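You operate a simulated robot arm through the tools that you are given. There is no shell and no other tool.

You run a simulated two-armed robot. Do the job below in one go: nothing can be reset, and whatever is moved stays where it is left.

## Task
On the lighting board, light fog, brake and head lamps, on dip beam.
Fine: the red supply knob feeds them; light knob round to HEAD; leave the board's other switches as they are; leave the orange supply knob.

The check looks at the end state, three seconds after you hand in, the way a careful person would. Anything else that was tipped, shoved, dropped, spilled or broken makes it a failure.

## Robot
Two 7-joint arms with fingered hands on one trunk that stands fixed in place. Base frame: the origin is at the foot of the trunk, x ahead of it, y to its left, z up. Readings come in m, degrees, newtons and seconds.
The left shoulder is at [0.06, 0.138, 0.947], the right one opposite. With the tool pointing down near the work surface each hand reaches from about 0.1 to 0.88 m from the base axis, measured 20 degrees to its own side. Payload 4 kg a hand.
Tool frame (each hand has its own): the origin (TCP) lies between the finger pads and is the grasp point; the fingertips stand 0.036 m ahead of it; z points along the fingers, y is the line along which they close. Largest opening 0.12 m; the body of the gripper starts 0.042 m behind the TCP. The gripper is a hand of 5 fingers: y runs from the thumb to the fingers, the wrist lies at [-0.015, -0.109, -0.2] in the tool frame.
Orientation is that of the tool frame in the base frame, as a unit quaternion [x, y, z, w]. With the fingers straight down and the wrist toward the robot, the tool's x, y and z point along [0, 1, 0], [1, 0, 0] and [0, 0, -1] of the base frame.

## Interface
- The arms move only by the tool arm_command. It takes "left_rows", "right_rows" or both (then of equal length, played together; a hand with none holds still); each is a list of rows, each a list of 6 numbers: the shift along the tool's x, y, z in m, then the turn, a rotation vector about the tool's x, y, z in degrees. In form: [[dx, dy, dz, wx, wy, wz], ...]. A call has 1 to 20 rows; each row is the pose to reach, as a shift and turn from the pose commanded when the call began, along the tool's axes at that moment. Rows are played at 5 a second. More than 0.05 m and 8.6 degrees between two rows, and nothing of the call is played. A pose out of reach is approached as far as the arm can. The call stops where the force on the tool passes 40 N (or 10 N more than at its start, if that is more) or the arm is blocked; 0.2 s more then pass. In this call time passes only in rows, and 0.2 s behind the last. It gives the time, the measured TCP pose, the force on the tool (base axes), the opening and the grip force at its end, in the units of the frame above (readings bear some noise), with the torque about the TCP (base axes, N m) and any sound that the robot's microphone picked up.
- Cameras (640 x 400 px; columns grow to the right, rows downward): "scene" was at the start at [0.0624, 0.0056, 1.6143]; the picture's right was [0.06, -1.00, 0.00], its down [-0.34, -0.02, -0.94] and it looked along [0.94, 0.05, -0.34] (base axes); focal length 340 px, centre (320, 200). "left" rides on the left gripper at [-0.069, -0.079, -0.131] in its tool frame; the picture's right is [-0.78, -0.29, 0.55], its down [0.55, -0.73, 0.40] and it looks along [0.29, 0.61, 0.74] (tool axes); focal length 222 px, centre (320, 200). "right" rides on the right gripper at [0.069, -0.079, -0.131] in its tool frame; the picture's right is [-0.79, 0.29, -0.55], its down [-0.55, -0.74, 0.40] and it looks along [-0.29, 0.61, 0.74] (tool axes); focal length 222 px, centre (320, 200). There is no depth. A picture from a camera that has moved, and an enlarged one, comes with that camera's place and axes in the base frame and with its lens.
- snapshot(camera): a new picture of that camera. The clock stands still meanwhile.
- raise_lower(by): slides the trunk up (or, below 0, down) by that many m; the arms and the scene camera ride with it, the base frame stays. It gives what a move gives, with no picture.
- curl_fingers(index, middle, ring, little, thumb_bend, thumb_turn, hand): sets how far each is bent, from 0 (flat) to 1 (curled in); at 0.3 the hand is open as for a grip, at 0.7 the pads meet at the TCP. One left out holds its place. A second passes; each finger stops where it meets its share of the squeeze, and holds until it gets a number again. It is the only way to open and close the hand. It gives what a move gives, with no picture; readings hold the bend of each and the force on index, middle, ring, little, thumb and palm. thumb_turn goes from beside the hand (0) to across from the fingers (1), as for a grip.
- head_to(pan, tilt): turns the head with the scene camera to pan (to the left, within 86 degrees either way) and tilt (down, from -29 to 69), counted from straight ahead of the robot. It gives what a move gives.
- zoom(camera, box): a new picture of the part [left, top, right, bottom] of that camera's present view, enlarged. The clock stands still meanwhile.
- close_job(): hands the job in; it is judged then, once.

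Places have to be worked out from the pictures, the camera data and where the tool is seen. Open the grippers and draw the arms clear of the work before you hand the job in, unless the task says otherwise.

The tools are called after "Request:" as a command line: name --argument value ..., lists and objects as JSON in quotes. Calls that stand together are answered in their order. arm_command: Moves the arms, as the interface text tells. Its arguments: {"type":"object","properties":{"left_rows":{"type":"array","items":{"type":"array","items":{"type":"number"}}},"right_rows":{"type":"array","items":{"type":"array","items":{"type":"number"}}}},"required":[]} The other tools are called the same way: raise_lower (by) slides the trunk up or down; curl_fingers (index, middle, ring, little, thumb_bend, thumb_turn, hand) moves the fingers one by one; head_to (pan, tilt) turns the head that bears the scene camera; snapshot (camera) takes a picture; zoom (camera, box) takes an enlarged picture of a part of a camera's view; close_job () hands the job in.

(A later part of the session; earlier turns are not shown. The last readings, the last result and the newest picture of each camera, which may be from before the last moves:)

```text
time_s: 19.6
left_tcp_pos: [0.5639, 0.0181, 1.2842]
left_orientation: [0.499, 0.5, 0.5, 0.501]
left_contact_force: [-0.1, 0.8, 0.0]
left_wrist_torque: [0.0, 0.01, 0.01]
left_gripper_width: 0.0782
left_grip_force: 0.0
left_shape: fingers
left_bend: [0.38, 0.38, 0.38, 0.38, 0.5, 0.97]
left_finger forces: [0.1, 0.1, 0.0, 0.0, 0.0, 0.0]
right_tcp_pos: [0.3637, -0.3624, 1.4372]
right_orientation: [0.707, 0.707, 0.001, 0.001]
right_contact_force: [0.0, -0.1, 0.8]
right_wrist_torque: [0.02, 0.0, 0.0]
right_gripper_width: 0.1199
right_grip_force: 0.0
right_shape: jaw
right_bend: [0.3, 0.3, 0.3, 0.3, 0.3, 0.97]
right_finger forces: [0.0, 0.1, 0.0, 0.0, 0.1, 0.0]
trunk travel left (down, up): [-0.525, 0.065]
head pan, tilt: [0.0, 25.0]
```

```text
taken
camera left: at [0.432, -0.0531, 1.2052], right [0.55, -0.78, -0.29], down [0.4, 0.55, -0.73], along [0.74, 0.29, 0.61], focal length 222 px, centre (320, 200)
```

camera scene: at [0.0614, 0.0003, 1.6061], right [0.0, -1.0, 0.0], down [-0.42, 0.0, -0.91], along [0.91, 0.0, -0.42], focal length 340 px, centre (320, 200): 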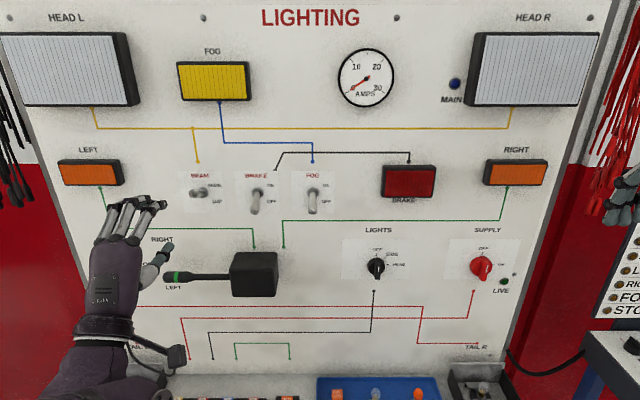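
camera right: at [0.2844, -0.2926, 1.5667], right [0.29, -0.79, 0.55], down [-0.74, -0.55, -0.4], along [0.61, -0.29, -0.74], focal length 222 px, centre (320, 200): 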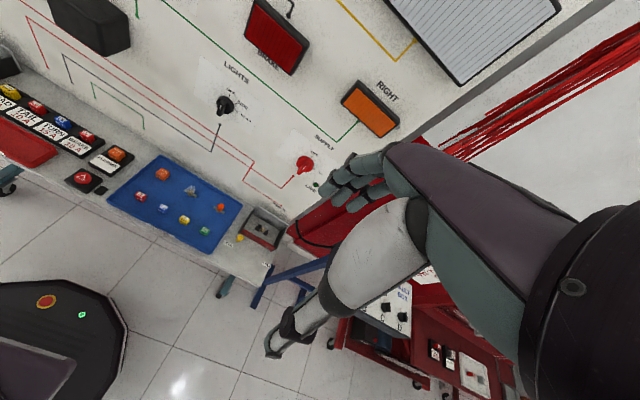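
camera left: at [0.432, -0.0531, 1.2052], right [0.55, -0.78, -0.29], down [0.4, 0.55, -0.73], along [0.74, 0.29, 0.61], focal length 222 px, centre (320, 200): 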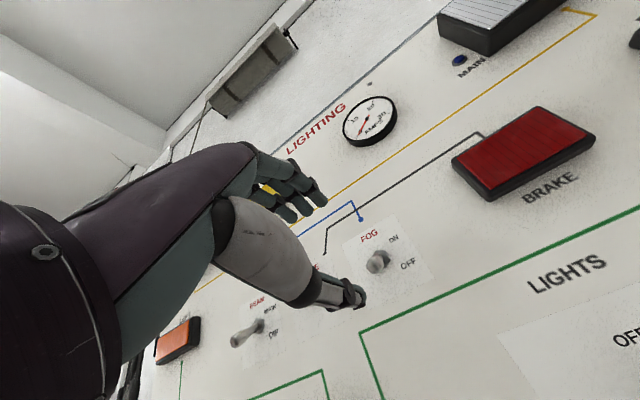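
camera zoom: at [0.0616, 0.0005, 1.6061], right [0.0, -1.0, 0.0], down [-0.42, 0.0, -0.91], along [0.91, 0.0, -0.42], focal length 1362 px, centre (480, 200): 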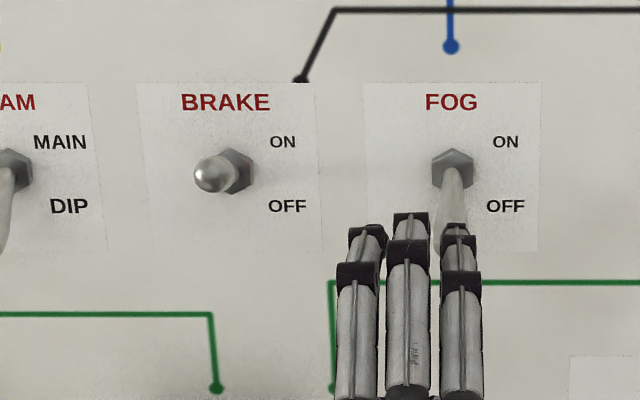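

BRAKE stays up and the hand is lined up on FOG just as it was for BRAKE. I'll move forward and lift in one go.

Request:
arm_command --left_rows '[[0, 0, 0.03, 0, 0, 0], [0, 0, 0.06, 0, 0, 0], [0, 0, 0.085, 0, 0, 0], [0, 0, 0.1, 0, 0, 0], [0, 0.015, 0.1, 0, 0, 0], [0, 0.03, 0.1, 0, 0, 0], [0, 0.042, 0.1, 0, 0, 0], [0, 0.054, 0.1, 0, 0, 0], [0, 0.066, 0.1, 0, 0, 0], [0, 0.077, 0.1, 0, 0, 0]]'

Request:
zoom --camera "scene" --box '[200, 150, 360, 250]'

Request:
zoom --camera "left" --box '[220, 140, 440, 340]'

```text
time_s: 21.8
left_tcp_pos: [0.6642, 0.0184, 1.3599]
left_orientation: [0.501, 0.501, 0.499, 0.499]
left_contact_force: [-0.9, -0.2, -7.1]
left_wrist_torque: [-0.04, 0.26, 0.0]
left_gripper_width: 0.0892
left_grip_force: 3.5
left_shape: fingers
left_bend: [0.38, 0.38, 0.38, 0.38, 0.46, 0.97]
left_finger forces: [0.0, 0.1, 0.0, 0.0, 7.6, 0.0]
right_tcp_pos: [0.3636, -0.3614, 1.4373]
right_orientation: [0.707, 0.707, 0.0, 0.0]
right_contact_force: [-0.7, 0.2, 0.8]
right_wrist_torque: [0.0, 0.01, 0.0]
right_gripper_width: 0.1198
right_grip_force: 0.0
right_shape: jaw
right_bend: [0.3, 0.3, 0.3, 0.3, 0.3, 0.97]
right_finger forces: [0.0, 0.1, 0.1, 0.0, 0.0, 0.1]
trunk travel left (down, up): [-0.525, 0.065]
head pan, tilt: [0.0, 25.0]
```

```text
4.00 times, centred on (280, 200) of scene
camera zoom: at [0.0622, 0.0002, 1.6059], right [0.0, -1.0, 0.0], down [-0.42, 0.0, -0.91], along [0.91, 0.0, -0.42], focal length 1362 px, centre (480, 200)
```

zoom: 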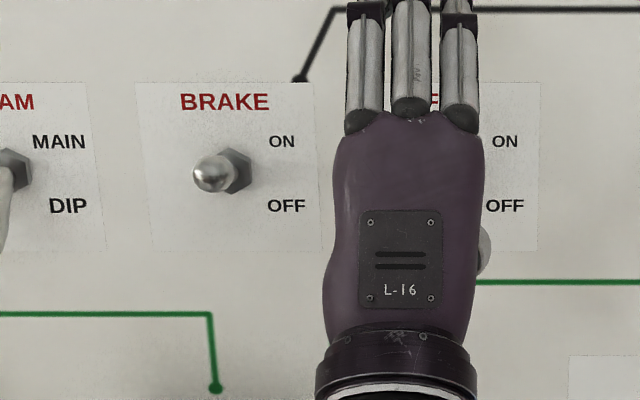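

```text
2.00 times, centred on (330, 240) of left
camera zoom: at [0.5324, -0.0515, 1.2814], right [0.55, -0.78, -0.29], down [0.39, 0.55, -0.74], along [0.74, 0.29, 0.61], focal length 444 px, centre (300, 120)
```

zoom: 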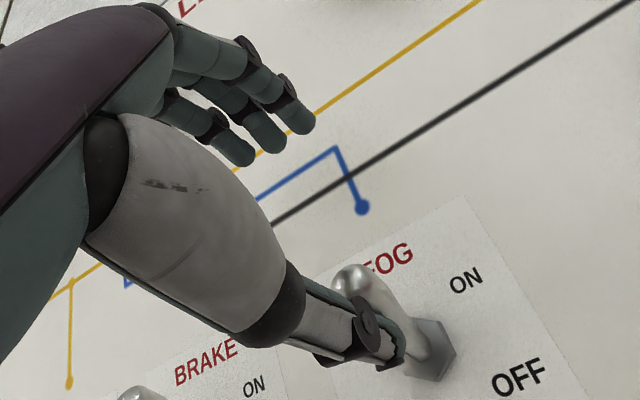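

FOG is up at ON. I'll release, back out well clear of the board, and move toward the light knob at about y=-0.136, z=1.10.

Request:
arm_command --left_rows '[[0, -0.015, 0, 0, 0, 0], [0, -0.016, -0.04, 0, 0, 0], [0, -0.016, -0.08, 0, 0, 0], [0, -0.016, -0.12, 0, 0, 0], [-0.02, -0.05, -0.15, 0, 0, 0], [-0.05, -0.09, -0.16, 0, 0, 0], [-0.08, -0.13, -0.16, 0, 0, 0], [-0.1, -0.17, -0.16, 0, 0, 0], [-0.115, -0.21, -0.16, 0, 0, 0], [-0.13, -0.24, -0.16, 0, 0, 0]]'

Request:
snapshot --camera "scene"

Request:
snapshot --camera "left"

```text
refused: row 6 steps farther than a row can; nothing moved
```

```text
taken
camera scene: at [0.0622, 0.0002, 1.6059], right [0.0, -1.0, 0.0], down [-0.42, 0.0, -0.91], along [0.91, 0.0, -0.42], focal length 340 px, centre (320, 200)
```

scene: 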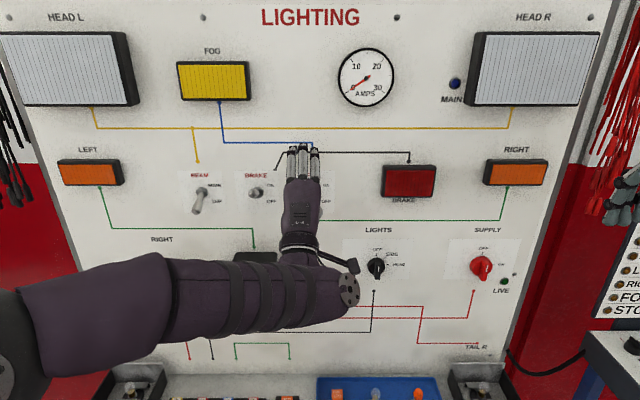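

```text
taken
camera left: at [0.5324, -0.0515, 1.2814], right [0.55, -0.78, -0.29], down [0.39, 0.55, -0.74], along [0.74, 0.29, 0.61], focal length 222 px, centre (320, 200)
```

left: 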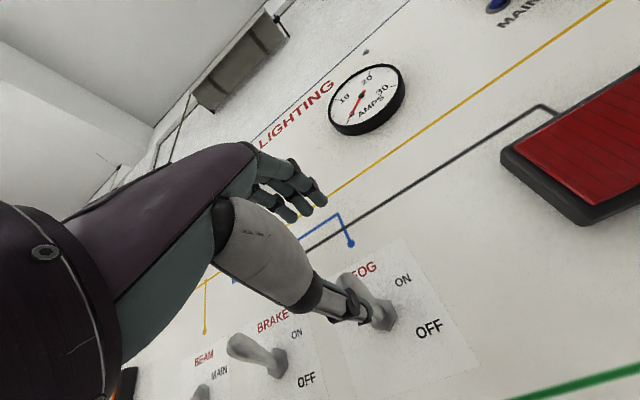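

The call was refused because one step was longer than 5 cm. I'll retry with shorter steps.

Request:
arm_command --left_rows '[[0, -0.015, 0, 0, 0, 0], [0, -0.016, -0.04, 0, 0, 0], [0, -0.016, -0.08, 0, 0, 0], [0, -0.016, -0.12, 0, 0, 0], [-0.015, -0.045, -0.14, 0, 0, 0], [-0.035, -0.08, -0.15, 0, 0, 0], [-0.055, -0.115, -0.15, 0, 0, 0], [-0.075, -0.15, -0.15, 0, 0, 0], [-0.095, -0.185, -0.15, 0, 0, 0], [-0.115, -0.215, -0.15, 0, 0, 0], [-0.13, -0.24, -0.15, 0, 0, 0]]'

Request:
snapshot --camera "scene"

Request:
snapshot --camera "left"

```text
time_s: 24.2
left_tcp_pos: [0.5147, -0.1118, 1.1204]
left_orientation: [0.5, 0.5, 0.5, 0.5]
left_contact_force: [-0.3, 0.0, 0.4]
left_wrist_torque: [-0.02, 0.0, -0.04]
left_gripper_width: 0.0782
left_grip_force: 0.0
left_shape: fingers
left_bend: [0.38, 0.38, 0.38, 0.38, 0.5, 0.97]
left_finger forces: [0.1, 0.0, 0.0, 0.0, 0.0, 0.1]
right_tcp_pos: [0.3647, -0.3632, 1.4363]
right_orientation: [0.707, 0.707, 0.001, -0.001]
right_contact_force: [0.8, -0.1, -0.3]
right_wrist_torque: [0.02, 0.03, 0.02]
right_gripper_width: 0.1195
right_grip_force: 0.0
right_shape: jaw
right_bend: [0.3, 0.3, 0.3, 0.3, 0.3, 0.97]
right_finger forces: [0.0, 0.1, 0.0, 0.0, 0.0, 0.0]
trunk travel left (down, up): [-0.525, 0.065]
head pan, tilt: [0.0, 25.0]
```

```text
taken
camera scene: at [0.0616, -0.0005, 1.6061], right [0.0, -1.0, 0.0], down [-0.42, 0.0, -0.91], along [0.91, 0.0, -0.42], focal length 340 px, centre (320, 200)
```

scene: 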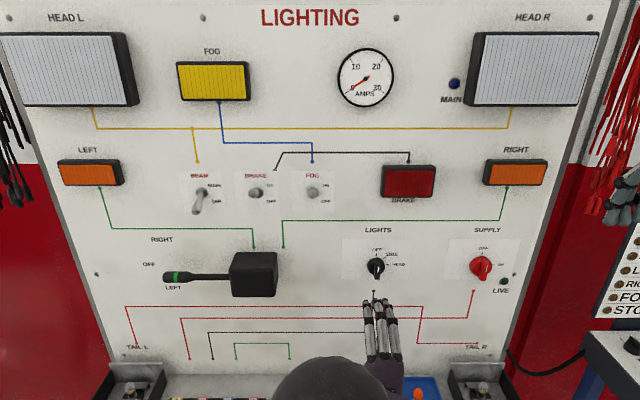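

```text
taken
camera left: at [0.3833, -0.1829, 1.0402], right [0.55, -0.78, -0.29], down [0.4, 0.55, -0.73], along [0.74, 0.29, 0.61], focal length 222 px, centre (320, 200)
```

left: 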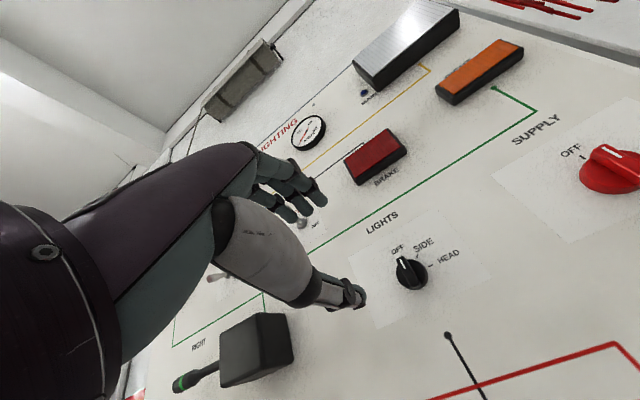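

The three toggles read BEAM at DIP, and BRAKE and FOG up. I'll enlarge both knobs in both cameras to place them.

Request:
zoom --camera "left" --box '[370, 220, 450, 300]'

Request:
zoom --camera "scene" --box '[340, 240, 420, 290]'

Request:
zoom --camera "scene" --box '[450, 240, 530, 290]'

Request:
zoom --camera "left" --box '[540, 120, 640, 220]'

```text
5.00 times, centred on (410, 260) of left
camera zoom: at [0.3833, -0.1829, 1.0402], right [0.55, -0.78, -0.29], down [0.4, 0.55, -0.73], along [0.74, 0.29, 0.61], focal length 1111 px, centre (-130, -100)
```

zoom: 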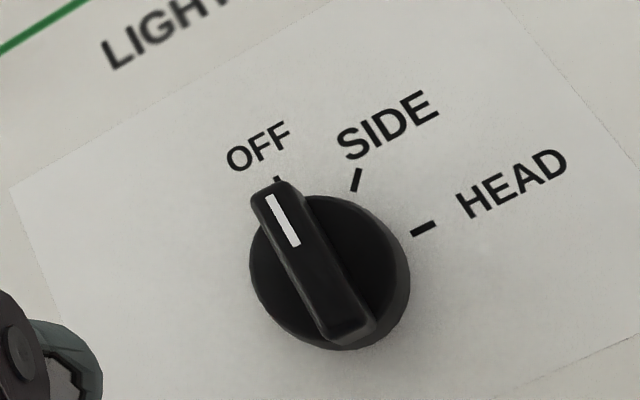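

```text
8.00 times, centred on (380, 265) of scene
camera zoom: at [0.0616, -0.0005, 1.6061], right [0.0, -1.0, 0.0], down [-0.42, 0.0, -0.91], along [0.91, 0.0, -0.42], focal length 2724 px, centre (-160, -320)
```

zoom: 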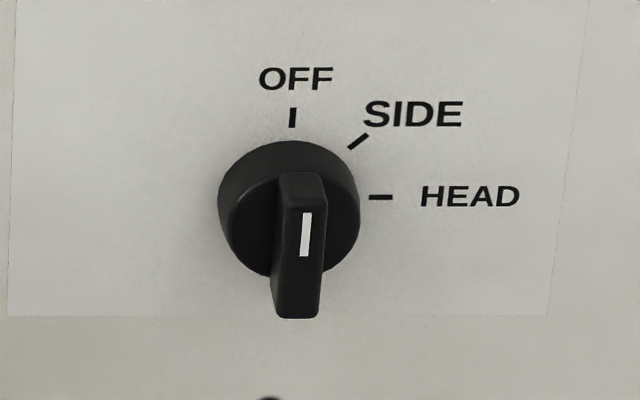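

```text
8.00 times, centred on (490, 265) of scene
camera zoom: at [0.0616, -0.0005, 1.6061], right [0.0, -1.0, 0.0], down [-0.42, 0.0, -0.91], along [0.91, 0.0, -0.42], focal length 2724 px, centre (-1040, -320)
```

zoom: 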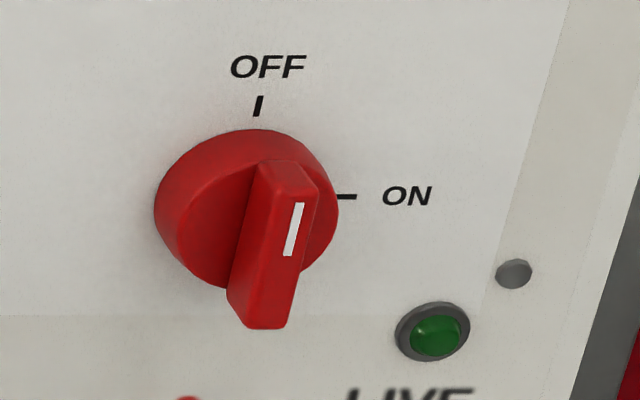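

```text
4.00 times, centred on (590, 170) of left
camera zoom: at [0.3833, -0.1829, 1.0402], right [0.55, -0.78, -0.29], down [0.4, 0.55, -0.73], along [0.74, 0.29, 0.61], focal length 888 px, centre (-760, 320)
```

zoom: 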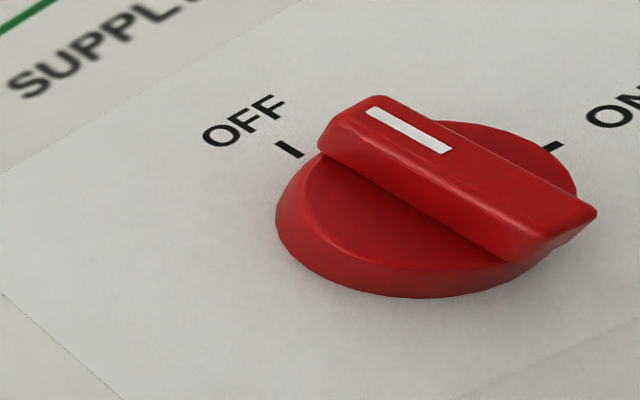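

The light knob centre is (board x≈0.7365, y=-0.134, z=1.120). Its bar is vertical, 4 cm long and 1.3 cm wide, with the front face at x≈0.705. The red knob centre is (0.738, -0.3845, 1.1195). I'll roll the left hand so the fingers are left of the bar and the thumb is right of it.

Request:
arm_command --left_rows '[[-0.002, 0, 0.003, 0, 0, -8.2], [-0.004, 0, 0.006, 0, 0, -16.4], [-0.006, 0, 0.009, 0, 0, -24.5], [-0.008, 0, 0.012, 0, 0, -32.7], [-0.01, 0, 0.015, 0, 0, -40.9], [-0.012, 0, 0.018, 0, 0, -49.1], [-0.014, 0, 0.021, 0, 0, -57.3], [-0.016, 0, 0.024, 0, 0, -65.5], [-0.018, 0, 0.027, 0, 0, -73.6], [-0.02, 0, 0.03, 0, 0, -81.8], [-0.022, 0, 0.033, 0, 0, -90]]'

Request:
curl_fingers --hand "left" --index 0.5 --middle 0.5 --ring 0.3 --little 0.3 --thumb_bend 0.5

Request:
snapshot --camera "scene"

Request:
snapshot --camera "left"

```text
time_s: 26.6
left_tcp_pos: [0.5473, -0.1337, 1.1228]
left_orientation: [-0.001, 0.707, -0.001, 0.707]
left_contact_force: [-1.0, 0.4, 0.3]
left_wrist_torque: [0.0, -0.02, 0.0]
left_gripper_width: 0.0784
left_grip_force: 0.0
left_shape: fingers
left_bend: [0.38, 0.38, 0.38, 0.38, 0.5, 0.97]
left_finger forces: [0.1, 0.0, 0.0, 0.0, 0.0, 0.0]
right_tcp_pos: [0.3635, -0.3627, 1.4365]
right_orientation: [0.707, 0.707, -0.001, 0.0]
right_contact_force: [0.3, 0.5, 0.3]
right_wrist_torque: [-0.01, 0.01, -0.03]
right_gripper_width: 0.1197
right_grip_force: 0.0
right_shape: jaw
right_bend: [0.3, 0.3, 0.3, 0.3, 0.3, 0.97]
right_finger forces: [0.0, 0.0, 0.0, 0.0, 0.1, 0.1]
trunk travel left (down, up): [-0.525, 0.065]
head pan, tilt: [0.0, 25.0]
```

```text
time_s: 27.6
left_tcp_pos: [0.5471, -0.1356, 1.1232]
left_orientation: [-0.001, 0.707, 0.0, 0.707]
left_contact_force: [0.3, 0.3, -0.1]
left_wrist_torque: [0.01, 0.07, -0.02]
left_gripper_width: 0.0604
left_grip_force: 0.1
left_shape: fingers
left_bend: [0.5, 0.5, 0.3, 0.3, 0.5, 0.97]
left_finger forces: [0.0, 0.0, 0.0, 0.1, 0.0, 0.0]
right_tcp_pos: [0.3631, -0.3624, 1.4363]
right_orientation: [0.707, 0.708, 0.0, 0.0]
right_contact_force: [0.0, 0.0, -0.9]
right_wrist_torque: [0.0, -0.04, 0.0]
right_gripper_width: 0.1198
right_grip_force: 0.1
right_shape: jaw
right_bend: [0.3, 0.3, 0.3, 0.3, 0.3, 0.97]
right_finger forces: [0.0, 0.1, 0.0, 0.1, 0.1, 0.1]
trunk travel left (down, up): [-0.525, 0.065]
head pan, tilt: [0.0, 25.0]
```

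```text
taken
camera scene: at [0.0615, 0.0002, 1.6061], right [0.0, -1.0, 0.0], down [-0.42, 0.0, -0.91], along [0.91, 0.0, -0.42], focal length 340 px, centre (320, 200)
```

scene: 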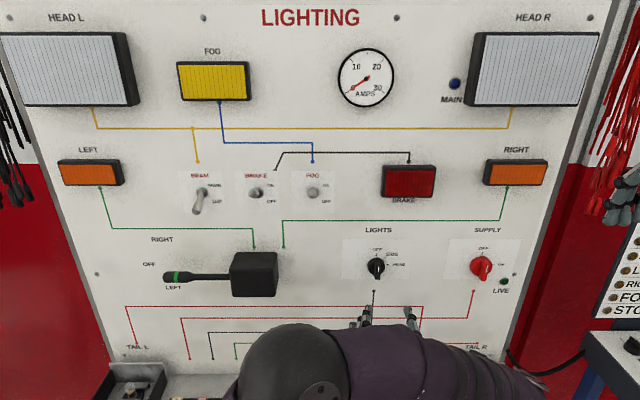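

```text
taken
camera left: at [0.4151, -0.2142, 1.1918], right [0.55, -0.29, 0.78], down [0.4, -0.74, -0.55], along [0.74, 0.61, -0.29], focal length 222 px, centre (320, 200)
```

left: 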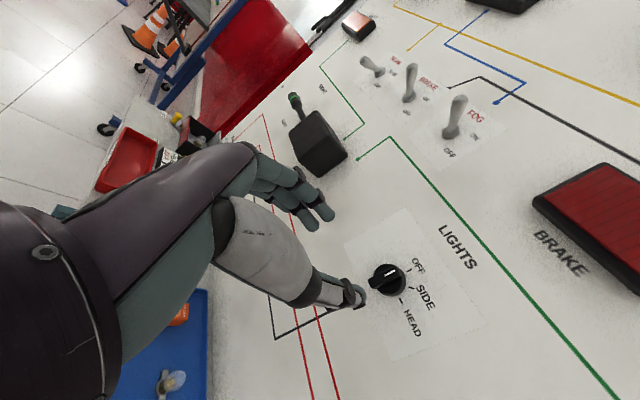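

The left hand reached the roll. I'll tilt the head down to see how the left arm is folded before moving closer to the ledge.

Request:
head_to --pan 0 --tilt 48

Request:
snapshot --camera "scene"

Request:
zoom --camera "left" --box '[250, 160, 450, 340]'

Request:
snapshot --camera "right"

```text
time_s: 28.5
left_tcp_pos: [0.5472, -0.1337, 1.1227]
left_orientation: [0.0, 0.708, 0.0, 0.707]
left_contact_force: [-0.1, 0.9, -0.2]
left_wrist_torque: [0.0, 0.01, 0.01]
left_gripper_width: 0.0605
left_grip_force: 0.0
left_shape: fingers
left_bend: [0.5, 0.5, 0.3, 0.3, 0.5, 0.97]
left_finger forces: [0.1, 0.0, 0.0, 0.0, 0.0, 0.0]
right_tcp_pos: [0.3631, -0.3625, 1.4363]
right_orientation: [0.707, 0.707, 0.001, 0.0]
right_contact_force: [0.6, -0.2, -0.7]
right_wrist_torque: [0.0, 0.01, -0.03]
right_gripper_width: 0.1196
right_grip_force: 0.1
right_shape: jaw
right_bend: [0.3, 0.3, 0.3, 0.3, 0.3, 0.97]
right_finger forces: [0.1, 0.1, 0.1, 0.1, 0.0, 0.1]
trunk travel left (down, up): [-0.525, 0.065]
head pan, tilt: [0.0, 48.0]
```

```text
taken
camera scene: at [0.0482, 0.0002, 1.5714], right [0.0, -1.0, 0.0], down [-0.74, 0.0, -0.67], along [0.67, 0.0, -0.74], focal length 340 px, centre (320, 200)
```

scene: 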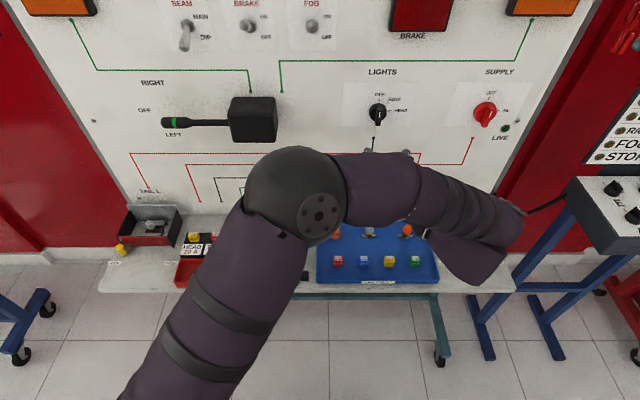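

```text
2.22 times, centred on (350, 250) of left
camera zoom: at [0.4151, -0.2142, 1.1918], right [0.55, -0.29, 0.78], down [0.4, -0.74, -0.55], along [0.74, 0.61, -0.29], focal length 494 px, centre (253, 89)
```

zoom: 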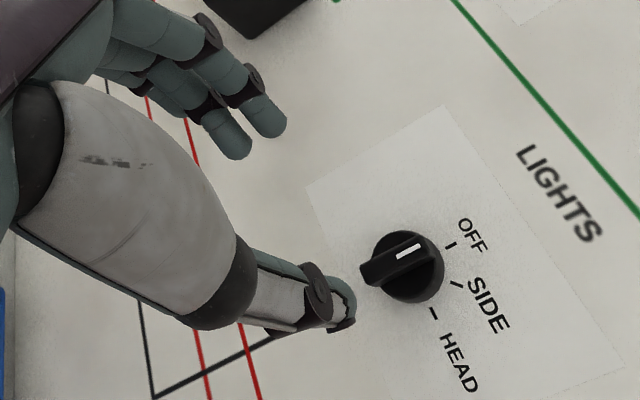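

```text
taken
camera right: at [0.2845, -0.2927, 1.5667], right [0.29, -0.79, 0.55], down [-0.74, -0.55, -0.4], along [0.61, -0.29, -0.74], focal length 222 px, centre (320, 200)
```

right: 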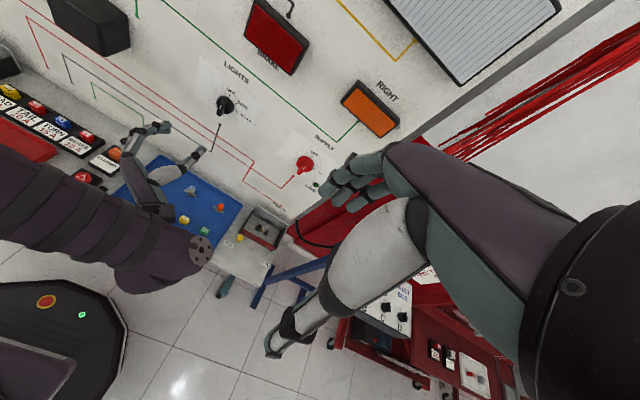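

The left arm is well above the tray. The knob bar will pass between the index/middle fingers and the thumb. I'll move to just in front of it and check.

Request:
arm_command --left_rows '[[0.002, 0, 0.04, 0, 0, 0], [0.002, 0, 0.075, 0, 0, 0], [0.002, 0, 0.1, 0, 0, 0]]'

Request:
snapshot --camera "scene"

Request:
zoom --camera "scene" --box '[340, 70, 420, 130]'

Request:
zoom --camera "left" --box '[250, 160, 450, 340]'

Request:
zoom --camera "right" --box '[110, 60, 270, 180]'

```text
time_s: 29.3
left_tcp_pos: [0.6465, -0.1338, 1.1201]
left_orientation: [-0.001, 0.708, 0.0, 0.707]
left_contact_force: [0.2, -0.2, 0.7]
left_wrist_torque: [0.01, 0.01, 0.01]
left_gripper_width: 0.0605
left_grip_force: 0.0
left_shape: fingers
left_bend: [0.5, 0.5, 0.3, 0.3, 0.5, 0.97]
left_finger forces: [0.1, 0.0, 0.0, 0.0, 0.0, 0.0]
right_tcp_pos: [0.3627, -0.3626, 1.4362]
right_orientation: [0.707, 0.707, 0.0, 0.001]
right_contact_force: [-0.2, -0.2, 0.2]
right_wrist_torque: [0.0, -0.01, 0.02]
right_gripper_width: 0.1198
right_grip_force: 0.1
right_shape: jaw
right_bend: [0.3, 0.3, 0.3, 0.3, 0.3, 0.97]
right_finger forces: [0.0, 0.1, 0.0, 0.1, 0.0, 0.0]
trunk travel left (down, up): [-0.525, 0.065]
head pan, tilt: [0.0, 48.0]
```

```text
taken
camera scene: at [0.0488, 0.0002, 1.5713], right [0.0, -1.0, 0.0], down [-0.74, 0.0, -0.67], along [0.67, 0.0, -0.74], focal length 340 px, centre (320, 200)
```

scene: 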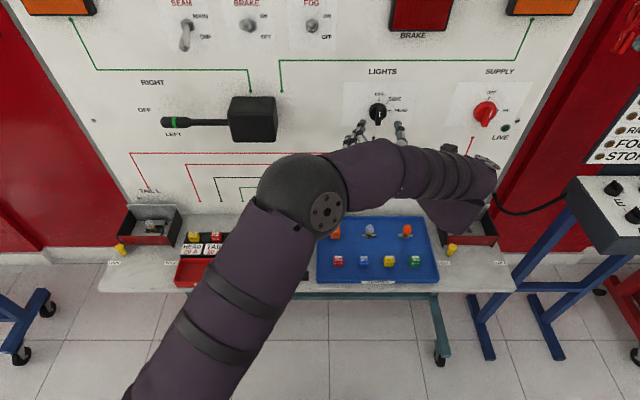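

```text
6.67 times, centred on (380, 100) of scene
camera zoom: at [0.0488, 0.0002, 1.5713], right [0.0, -1.0, 0.0], down [-0.74, 0.0, -0.67], along [0.67, 0.0, -0.74], focal length 2270 px, centre (-80, 867)
```

zoom: 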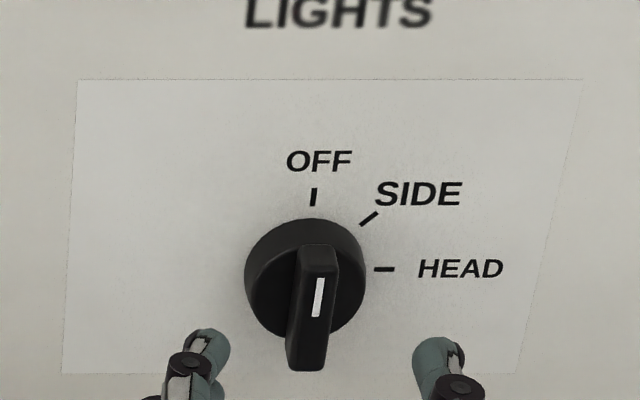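

```text
2.22 times, centred on (350, 250) of left
camera zoom: at [0.5155, -0.2134, 1.1892], right [0.55, -0.29, 0.78], down [0.4, -0.73, -0.55], along [0.74, 0.61, -0.29], focal length 494 px, centre (253, 89)
```

zoom: 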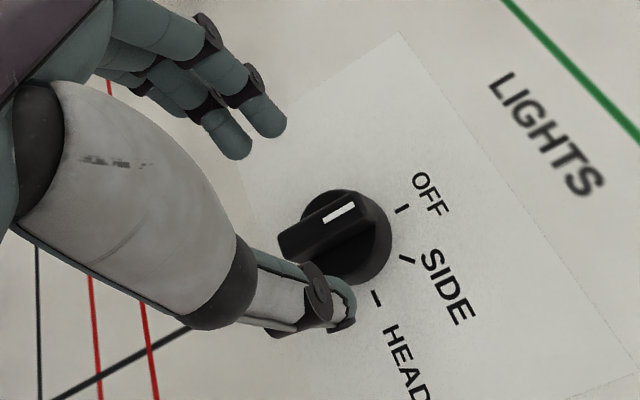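

```text
3.33 times, centred on (190, 120) of right
camera zoom: at [0.2852, -0.2927, 1.5665], right [0.29, -0.79, 0.55], down [-0.74, -0.55, -0.4], along [0.61, -0.29, -0.74], focal length 740 px, centre (753, 467)
```

zoom: 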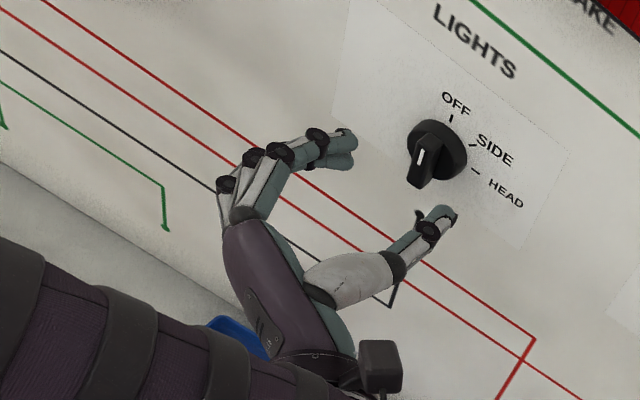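

The fingertips are centred on the knob, with index at y≈-0.096 and thumb at -0.173. I'll advance the last 3.4 cm, then close index, middle and thumb onto the bar.

Request:
arm_command --left_rows '[[0, 0, 0.018, 0, 0, 0], [0, 0, 0.034, 0, 0, 0]]'

Request:
curl_fingers --hand "left" --index 0.7 --middle 0.7 --thumb_bend 0.7

Request:
zoom --camera "scene" --box '[340, 70, 420, 130]'

Request:
zoom --camera "left" --box '[250, 160, 450, 340]'

Request:
zoom --camera "right" --box '[110, 60, 270, 180]'

```text
time_s: 29.9
left_tcp_pos: [0.6803, -0.1331, 1.1198]
left_orientation: [0.0, 0.707, 0.0, 0.707]
left_contact_force: [0.3, 0.0, -0.3]
left_wrist_torque: [-0.01, 0.0, -0.01]
left_gripper_width: 0.0606
left_grip_force: 0.0
left_shape: fingers
left_bend: [0.5, 0.5, 0.3, 0.3, 0.5, 0.97]
left_finger forces: [0.0, 0.0, 0.1, 0.0, 0.1, 0.1]
right_tcp_pos: [0.364, -0.3622, 1.4361]
right_orientation: [0.707, 0.707, 0.001, -0.001]
right_contact_force: [0.3, 0.3, -0.7]
right_wrist_torque: [-0.02, -0.01, -0.05]
right_gripper_width: 0.1199
right_grip_force: 0.1
right_shape: jaw
right_bend: [0.3, 0.3, 0.3, 0.3, 0.3, 0.97]
right_finger forces: [0.0, 0.0, 0.0, 0.1, 0.1, 0.0]
trunk travel left (down, up): [-0.525, 0.065]
head pan, tilt: [0.0, 48.0]
```

```text
time_s: 30.9
left_tcp_pos: [0.6822, -0.133, 1.1198]
left_orientation: [0.0, 0.707, 0.001, 0.707]
left_contact_force: [1.1, 1.2, -0.3]
left_wrist_torque: [0.07, 0.04, 0.02]
left_gripper_width: 0.0096
left_grip_force: 4.0
left_shape: fingers
left_bend: [0.68, 0.68, 0.3, 0.3, 0.67, 0.97]
left_finger forces: [2.0, 2.0, 0.0, 0.0, 3.5, 0.0]
right_tcp_pos: [0.3634, -0.3614, 1.436]
right_orientation: [0.707, 0.707, -0.001, 0.0]
right_contact_force: [-0.1, 0.4, -0.3]
right_wrist_torque: [-0.03, 0.0, 0.01]
right_gripper_width: 0.1196
right_grip_force: 0.1
right_shape: jaw
right_bend: [0.3, 0.3, 0.3, 0.3, 0.3, 0.97]
right_finger forces: [0.0, 0.1, 0.1, 0.0, 0.0, 0.0]
trunk travel left (down, up): [-0.525, 0.065]
head pan, tilt: [0.0, 48.0]
```

```text
6.67 times, centred on (380, 100) of scene
camera zoom: at [0.0484, 0.0003, 1.5713], right [0.0, -1.0, 0.0], down [-0.74, 0.0, -0.67], along [0.67, 0.0, -0.74], focal length 2270 px, centre (-80, 867)
```

zoom: 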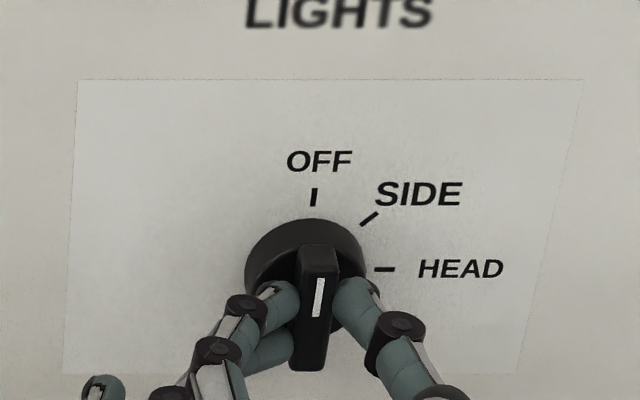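

```text
2.22 times, centred on (350, 250) of left
camera zoom: at [0.5487, -0.2132, 1.1887], right [0.55, -0.29, 0.78], down [0.4, -0.73, -0.55], along [0.74, 0.61, -0.29], focal length 494 px, centre (253, 89)
```

zoom: 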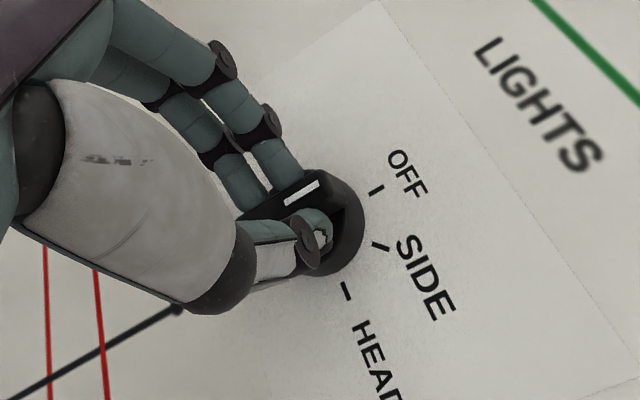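

```text
3.33 times, centred on (190, 120) of right
camera zoom: at [0.2848, -0.2926, 1.5667], right [0.29, -0.79, 0.55], down [-0.74, -0.55, -0.4], along [0.61, -0.29, -0.74], focal length 740 px, centre (753, 467)
```

zoom: 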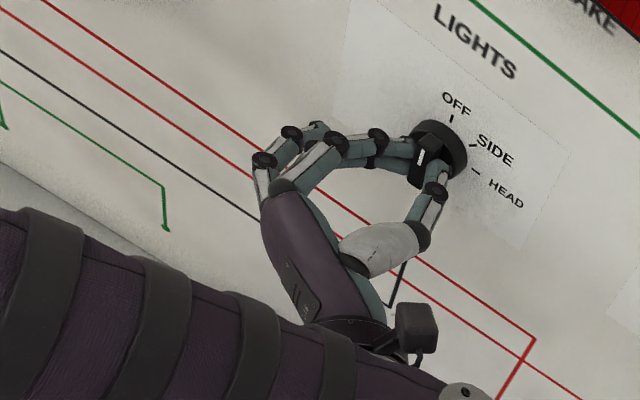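

The bar is gripped between index/middle and thumb. I'll squeeze a bit harder and turn clockwise 49 degrees first.

Request:
curl_fingers --hand "left" --index 0.8 --middle 0.8 --thumb_bend 0.8

Request:
arm_command --left_rows '[[0, 0, 0, 0, 0, 8.2], [0, 0, 0, 0, 0, 16.4], [0, 0, 0, 0, 0, 24.5], [0, 0, 0, 0, 0, 32.7], [0, 0, 0, 0, 0, 40.9], [0, 0, 0, 0, 0, 49.1]]'

Request:
zoom --camera "scene" --box '[340, 70, 420, 130]'

Request:
zoom --camera "left" --box '[250, 160, 450, 340]'

Request:
snapshot --camera "scene"

```text
time_s: 31.9
left_tcp_pos: [0.6813, -0.1334, 1.1188]
left_orientation: [0.0, 0.707, -0.001, 0.707]
left_contact_force: [7.8, 0.8, -1.4]
left_wrist_torque: [0.19, 0.02, 0.05]
left_gripper_width: 0.0069
left_grip_force: 19.2
left_shape: fingers
left_bend: [0.71, 0.68, 0.3, 0.3, 0.68, 0.97]
left_finger forces: [10.0, 9.8, 0.1, 0.0, 18.2, 0.0]
right_tcp_pos: [0.3644, -0.362, 1.4358]
right_orientation: [0.707, 0.707, -0.001, -0.001]
right_contact_force: [0.3, -0.1, -0.3]
right_wrist_torque: [0.0, -0.02, -0.05]
right_gripper_width: 0.1199
right_grip_force: 0.0
right_shape: jaw
right_bend: [0.3, 0.3, 0.3, 0.3, 0.3, 0.97]
right_finger forces: [0.0, 0.0, 0.1, 0.0, 0.0, 0.0]
trunk travel left (down, up): [-0.525, 0.065]
head pan, tilt: [0.0, 48.0]
```

```text
time_s: 33.3
left_tcp_pos: [0.6817, -0.1325, 1.1208]
left_orientation: [0.293, 0.643, 0.295, 0.643]
left_contact_force: [6.7, 11.1, -0.7]
left_wrist_torque: [-0.04, -0.01, 0.4]
left_gripper_width: 0.0069
left_grip_force: 19.0
left_shape: fingers
left_bend: [0.66, 0.71, 0.3, 0.3, 0.71, 0.95]
left_finger forces: [16.8, 7.4, 0.0, 0.0, 14.3, 0.1]
right_tcp_pos: [0.3639, -0.3621, 1.4361]
right_orientation: [0.707, 0.707, 0.0, 0.0]
right_contact_force: [0.3, -0.1, -0.1]
right_wrist_torque: [-0.01, 0.0, 0.0]
right_gripper_width: 0.1195
right_grip_force: 0.1
right_shape: jaw
right_bend: [0.3, 0.3, 0.3, 0.3, 0.3, 0.97]
right_finger forces: [0.0, 0.1, 0.0, 0.1, 0.0, 0.0]
trunk travel left (down, up): [-0.525, 0.065]
head pan, tilt: [0.0, 48.0]
```

```text
6.67 times, centred on (380, 100) of scene
camera zoom: at [0.0494, 0.0019, 1.5713], right [0.0, -1.0, 0.0], down [-0.74, 0.0, -0.67], along [0.67, 0.0, -0.74], focal length 2270 px, centre (-80, 867)
```

zoom: 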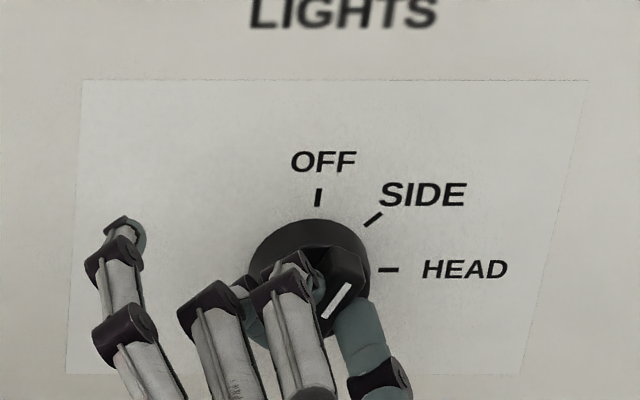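

```text
2.22 times, centred on (350, 250) of left
camera zoom: at [0.5501, -0.2376, 1.1052], right [0.55, -0.78, 0.29], down [0.4, -0.06, -0.92], along [0.74, 0.62, 0.28], focal length 494 px, centre (253, 89)
```

zoom: 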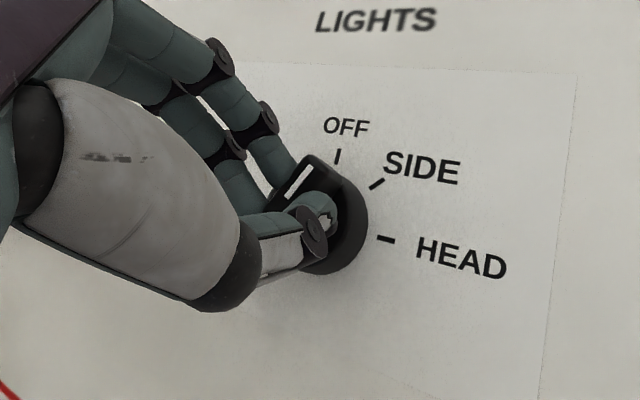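

```text
taken
camera scene: at [0.0494, 0.0019, 1.5713], right [0.0, -1.0, 0.0], down [-0.74, 0.0, -0.67], along [0.67, 0.0, -0.74], focal length 340 px, centre (320, 200)
```

scene: 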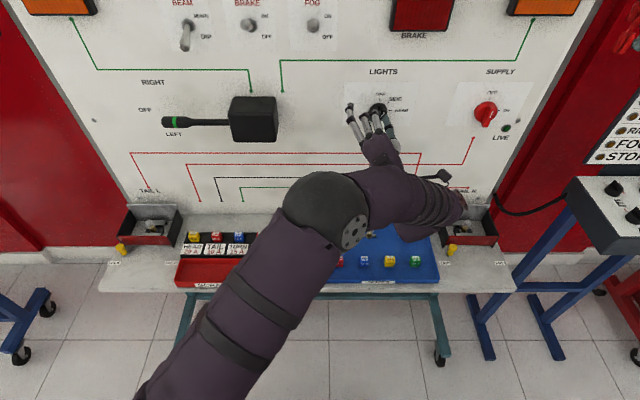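

The knob is turning with the hand, now near SIDE. I'll carry on clockwise toward HEAD.

Request:
arm_command --left_rows '[[0, 0, 0, 0, 0, 8], [0, 0, 0, 0, 0, 16], [0, 0, 0, 0, 0, 24], [0, 0, 0, 0, 0, 32], [0, 0, 0, 0, 0, 40], [0, 0, 0, 0, 0, 46]]'

Request:
zoom --camera "scene" --box '[340, 70, 420, 130]'

Request:
zoom --camera "left" --box '[250, 160, 450, 340]'

Request:
snapshot --camera "scene"

```text
time_s: 34.7
left_tcp_pos: [0.6811, -0.1324, 1.1217]
left_orientation: [0.522, 0.477, 0.522, 0.478]
left_contact_force: [9.5, 8.3, 9.8]
left_wrist_torque: [-0.03, -0.34, 0.32]
left_gripper_width: 0.0072
left_grip_force: 19.2
left_shape: fingers
left_bend: [0.65, 0.71, 0.3, 0.3, 0.71, 0.95]
left_finger forces: [17.1, 7.8, 0.0, 0.0, 13.5, 0.1]
right_tcp_pos: [0.3635, -0.3609, 1.4364]
right_orientation: [0.707, 0.707, -0.001, 0.001]
right_contact_force: [-0.5, -0.7, 0.9]
right_wrist_torque: [-0.04, 0.0, 0.03]
right_gripper_width: 0.1195
right_grip_force: 0.1
right_shape: jaw
right_bend: [0.3, 0.3, 0.3, 0.3, 0.3, 0.97]
right_finger forces: [0.1, 0.0, 0.0, 0.1, 0.0, 0.0]
trunk travel left (down, up): [-0.525, 0.065]
head pan, tilt: [0.0, 48.0]
```

```text
6.67 times, centred on (380, 100) of scene
camera zoom: at [0.0487, 0.0017, 1.5714], right [0.0, -1.0, 0.0], down [-0.74, 0.0, -0.67], along [0.67, 0.0, -0.74], focal length 2270 px, centre (-80, 867)
```

zoom: 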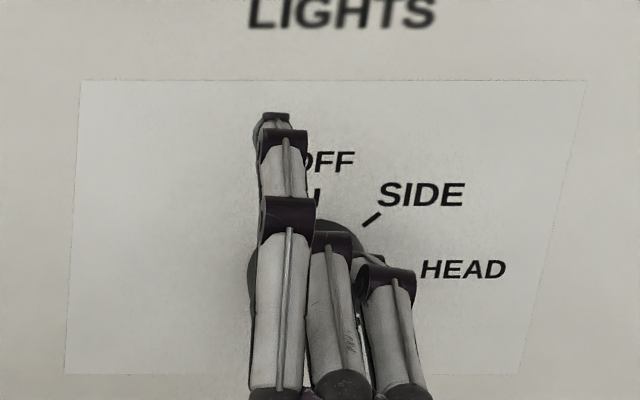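

```text
2.22 times, centred on (350, 250) of left
camera zoom: at [0.5496, -0.1961, 1.0358], right [0.55, -0.76, -0.36], down [0.4, 0.61, -0.68], along [0.74, 0.23, 0.64], focal length 494 px, centre (253, 89)
```

zoom: 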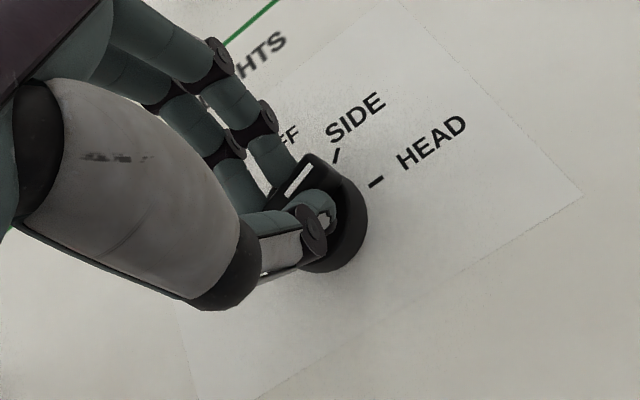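

```text
taken
camera scene: at [0.0487, 0.0017, 1.5714], right [0.0, -1.0, 0.0], down [-0.74, 0.0, -0.67], along [0.67, 0.0, -0.74], focal length 340 px, centre (320, 200)
```

scene: 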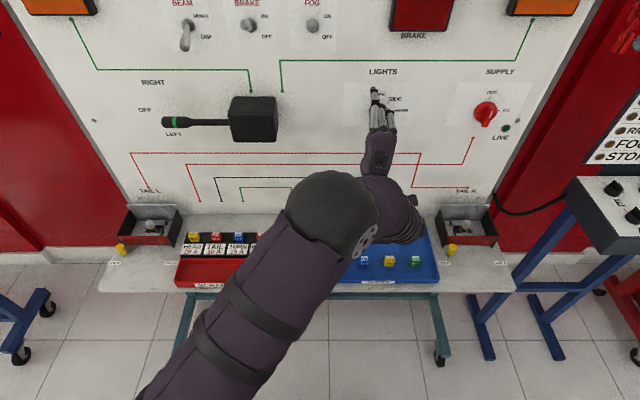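

The bar mark now points almost at the HEAD tick, allowing for perspective and a little lag behind the hand. I'll turn 6 degrees more and look.

Request:
arm_command --left_rows '[[0, 0, 0, 0, 0, 6]]'

Request:
zoom --camera "left" --box '[330, 200, 430, 290]'

Request:
zoom --camera "right" --box '[190, 60, 290, 140]'

```text
time_s: 35.1
left_tcp_pos: [0.6819, -0.1333, 1.1215]
left_orientation: [0.545, 0.449, 0.546, 0.45]
left_contact_force: [9.6, 7.7, 11.0]
left_wrist_torque: [-0.04, -0.39, 0.3]
left_gripper_width: 0.0071
left_grip_force: 19.3
left_shape: fingers
left_bend: [0.65, 0.71, 0.3, 0.3, 0.71, 0.95]
left_finger forces: [17.0, 8.1, 0.0, 0.1, 13.4, 0.0]
right_tcp_pos: [0.365, -0.3609, 1.4373]
right_orientation: [0.707, 0.707, -0.001, 0.001]
right_contact_force: [0.3, 0.6, -0.2]
right_wrist_torque: [-0.01, -0.04, 0.02]
right_gripper_width: 0.1198
right_grip_force: 0.0
right_shape: jaw
right_bend: [0.3, 0.3, 0.3, 0.3, 0.3, 0.97]
right_finger forces: [0.0, 0.1, 0.0, 0.0, 0.1, 0.0]
trunk travel left (down, up): [-0.525, 0.065]
head pan, tilt: [0.0, 48.0]
```

```text
4.44 times, centred on (380, 245) of left
camera zoom: at [0.5496, -0.1871, 1.0298], right [0.55, -0.71, -0.44], down [0.4, 0.68, -0.62], along [0.74, 0.16, 0.66], focal length 987 px, centre (53, 0)
```

zoom: 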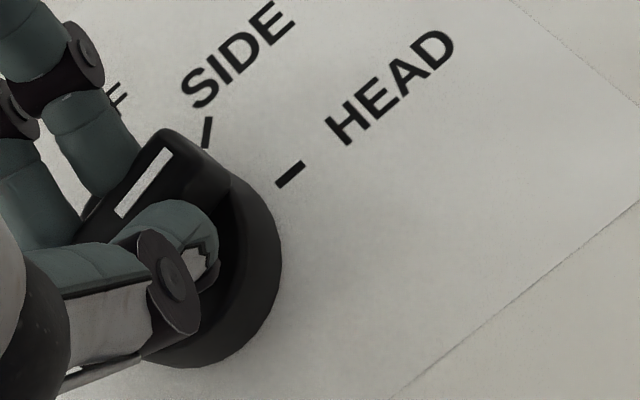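

```text
5.00 times, centred on (240, 100) of right
camera zoom: at [0.2849, -0.2914, 1.5669], right [0.29, -0.78, 0.55], down [-0.74, -0.55, -0.4], along [0.61, -0.29, -0.74], focal length 1111 px, centre (720, 700)
```

zoom: 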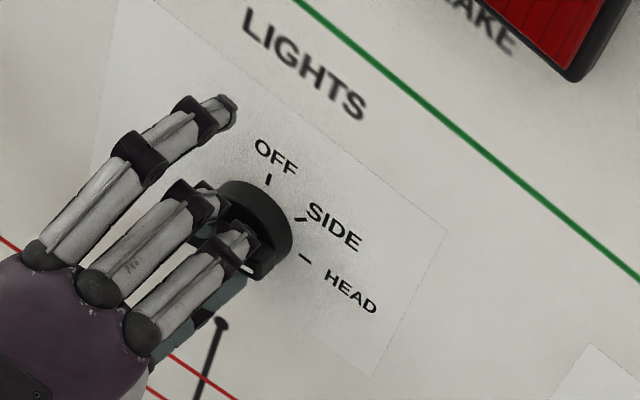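

By my working the pointer is about 7 degrees short of HEAD and no stop is felt yet. I'll turn 8 degrees more.

Request:
arm_command --left_rows '[[0, 0, 0, 0, 0, 4], [0, 0, 0, 0, 0, 8]]'

Request:
zoom --camera "left" --box '[330, 200, 430, 290]'

```text
time_s: 35.7
left_tcp_pos: [0.6804, -0.1337, 1.122]
left_orientation: [0.576, 0.41, 0.575, 0.411]
left_contact_force: [10.8, 5.5, 13.1]
left_wrist_torque: [0.0, -0.42, 0.2]
left_gripper_width: 0.0072
left_grip_force: 19.5
left_shape: fingers
left_bend: [0.65, 0.71, 0.3, 0.3, 0.71, 0.95]
left_finger forces: [17.0, 8.9, 0.0, 0.0, 12.8, 0.0]
right_tcp_pos: [0.3643, -0.361, 1.4369]
right_orientation: [0.707, 0.707, 0.0, 0.0]
right_contact_force: [0.3, 0.5, -0.1]
right_wrist_torque: [0.03, 0.0, 0.0]
right_gripper_width: 0.1199
right_grip_force: 0.1
right_shape: jaw
right_bend: [0.3, 0.3, 0.3, 0.3, 0.3, 0.97]
right_finger forces: [0.1, 0.0, 0.0, 0.1, 0.0, 0.0]
trunk travel left (down, up): [-0.525, 0.065]
head pan, tilt: [0.0, 48.0]
```

```text
4.44 times, centred on (380, 245) of left
camera zoom: at [0.5494, -0.174, 1.023], right [0.55, -0.65, -0.53], down [0.4, 0.76, -0.51], along [0.74, 0.07, 0.67], focal length 987 px, centre (53, 0)
```

zoom: 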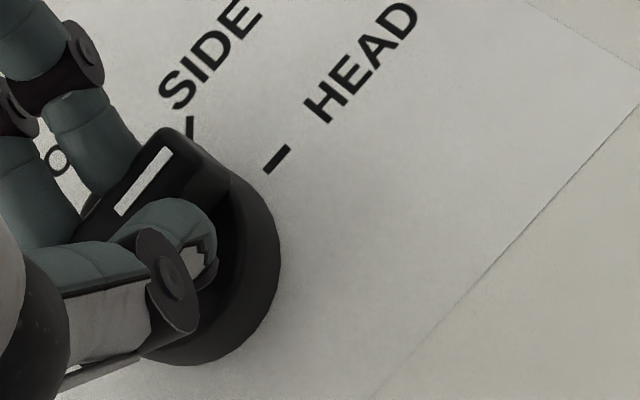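

The mark is now level, which puts the light knob at HEAD. I'll open the fingers and check that it stays.

Request:
curl_fingers --hand "left" --index 0.5 --middle 0.5 --thumb_bend 0.5

Request:
zoom --camera "left" --box '[330, 200, 430, 290]'

Request:
zoom --camera "right" --box '[190, 60, 290, 140]'

```text
time_s: 36.7
left_tcp_pos: [0.6814, -0.1339, 1.1195]
left_orientation: [0.576, 0.41, 0.576, 0.41]
left_contact_force: [0.2, -0.4, -0.2]
left_wrist_torque: [0.0, 0.0, -0.01]
left_gripper_width: 0.0594
left_grip_force: 0.1
left_shape: fingers
left_bend: [0.5, 0.5, 0.3, 0.3, 0.5, 0.97]
left_finger forces: [0.0, 0.0, 0.1, 0.1, 0.1, 0.1]
right_tcp_pos: [0.3633, -0.3631, 1.4364]
right_orientation: [0.707, 0.707, 0.001, 0.0]
right_contact_force: [0.0, -0.4, 1.1]
right_wrist_torque: [0.03, -0.01, -0.03]
right_gripper_width: 0.12
right_grip_force: 0.1
right_shape: jaw
right_bend: [0.3, 0.3, 0.3, 0.3, 0.3, 0.97]
right_finger forces: [0.1, 0.0, 0.0, 0.1, 0.0, 0.1]
trunk travel left (down, up): [-0.525, 0.065]
head pan, tilt: [0.0, 48.0]
```

```text
4.44 times, centred on (380, 245) of left
camera zoom: at [0.549, -0.1745, 1.0225], right [0.55, -0.65, -0.53], down [0.4, 0.76, -0.51], along [0.74, 0.07, 0.67], focal length 987 px, centre (53, 0)
```

zoom: 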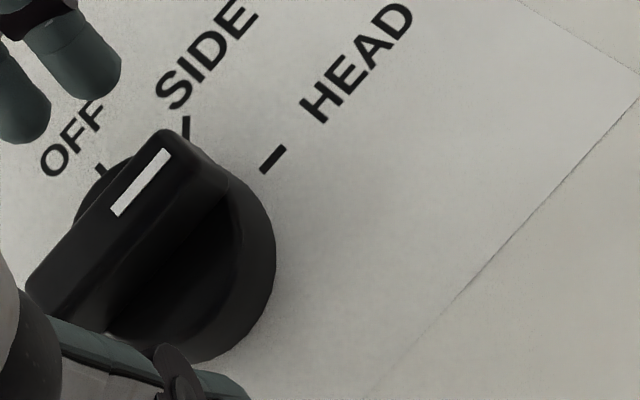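

```text
5.00 times, centred on (240, 100) of right
camera zoom: at [0.2845, -0.2927, 1.5667], right [0.29, -0.79, 0.55], down [-0.74, -0.55, -0.4], along [0.61, -0.29, -0.74], focal length 1111 px, centre (720, 700)
```

zoom: 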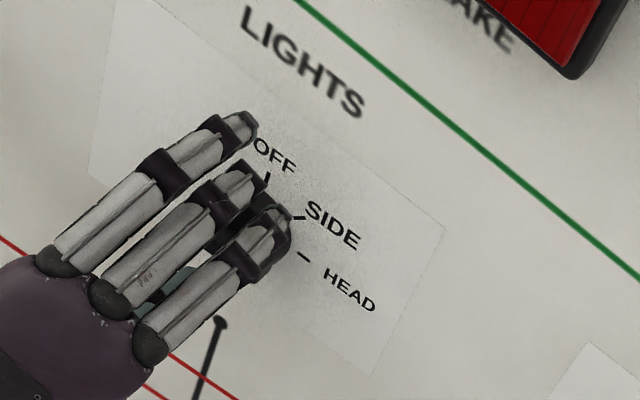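

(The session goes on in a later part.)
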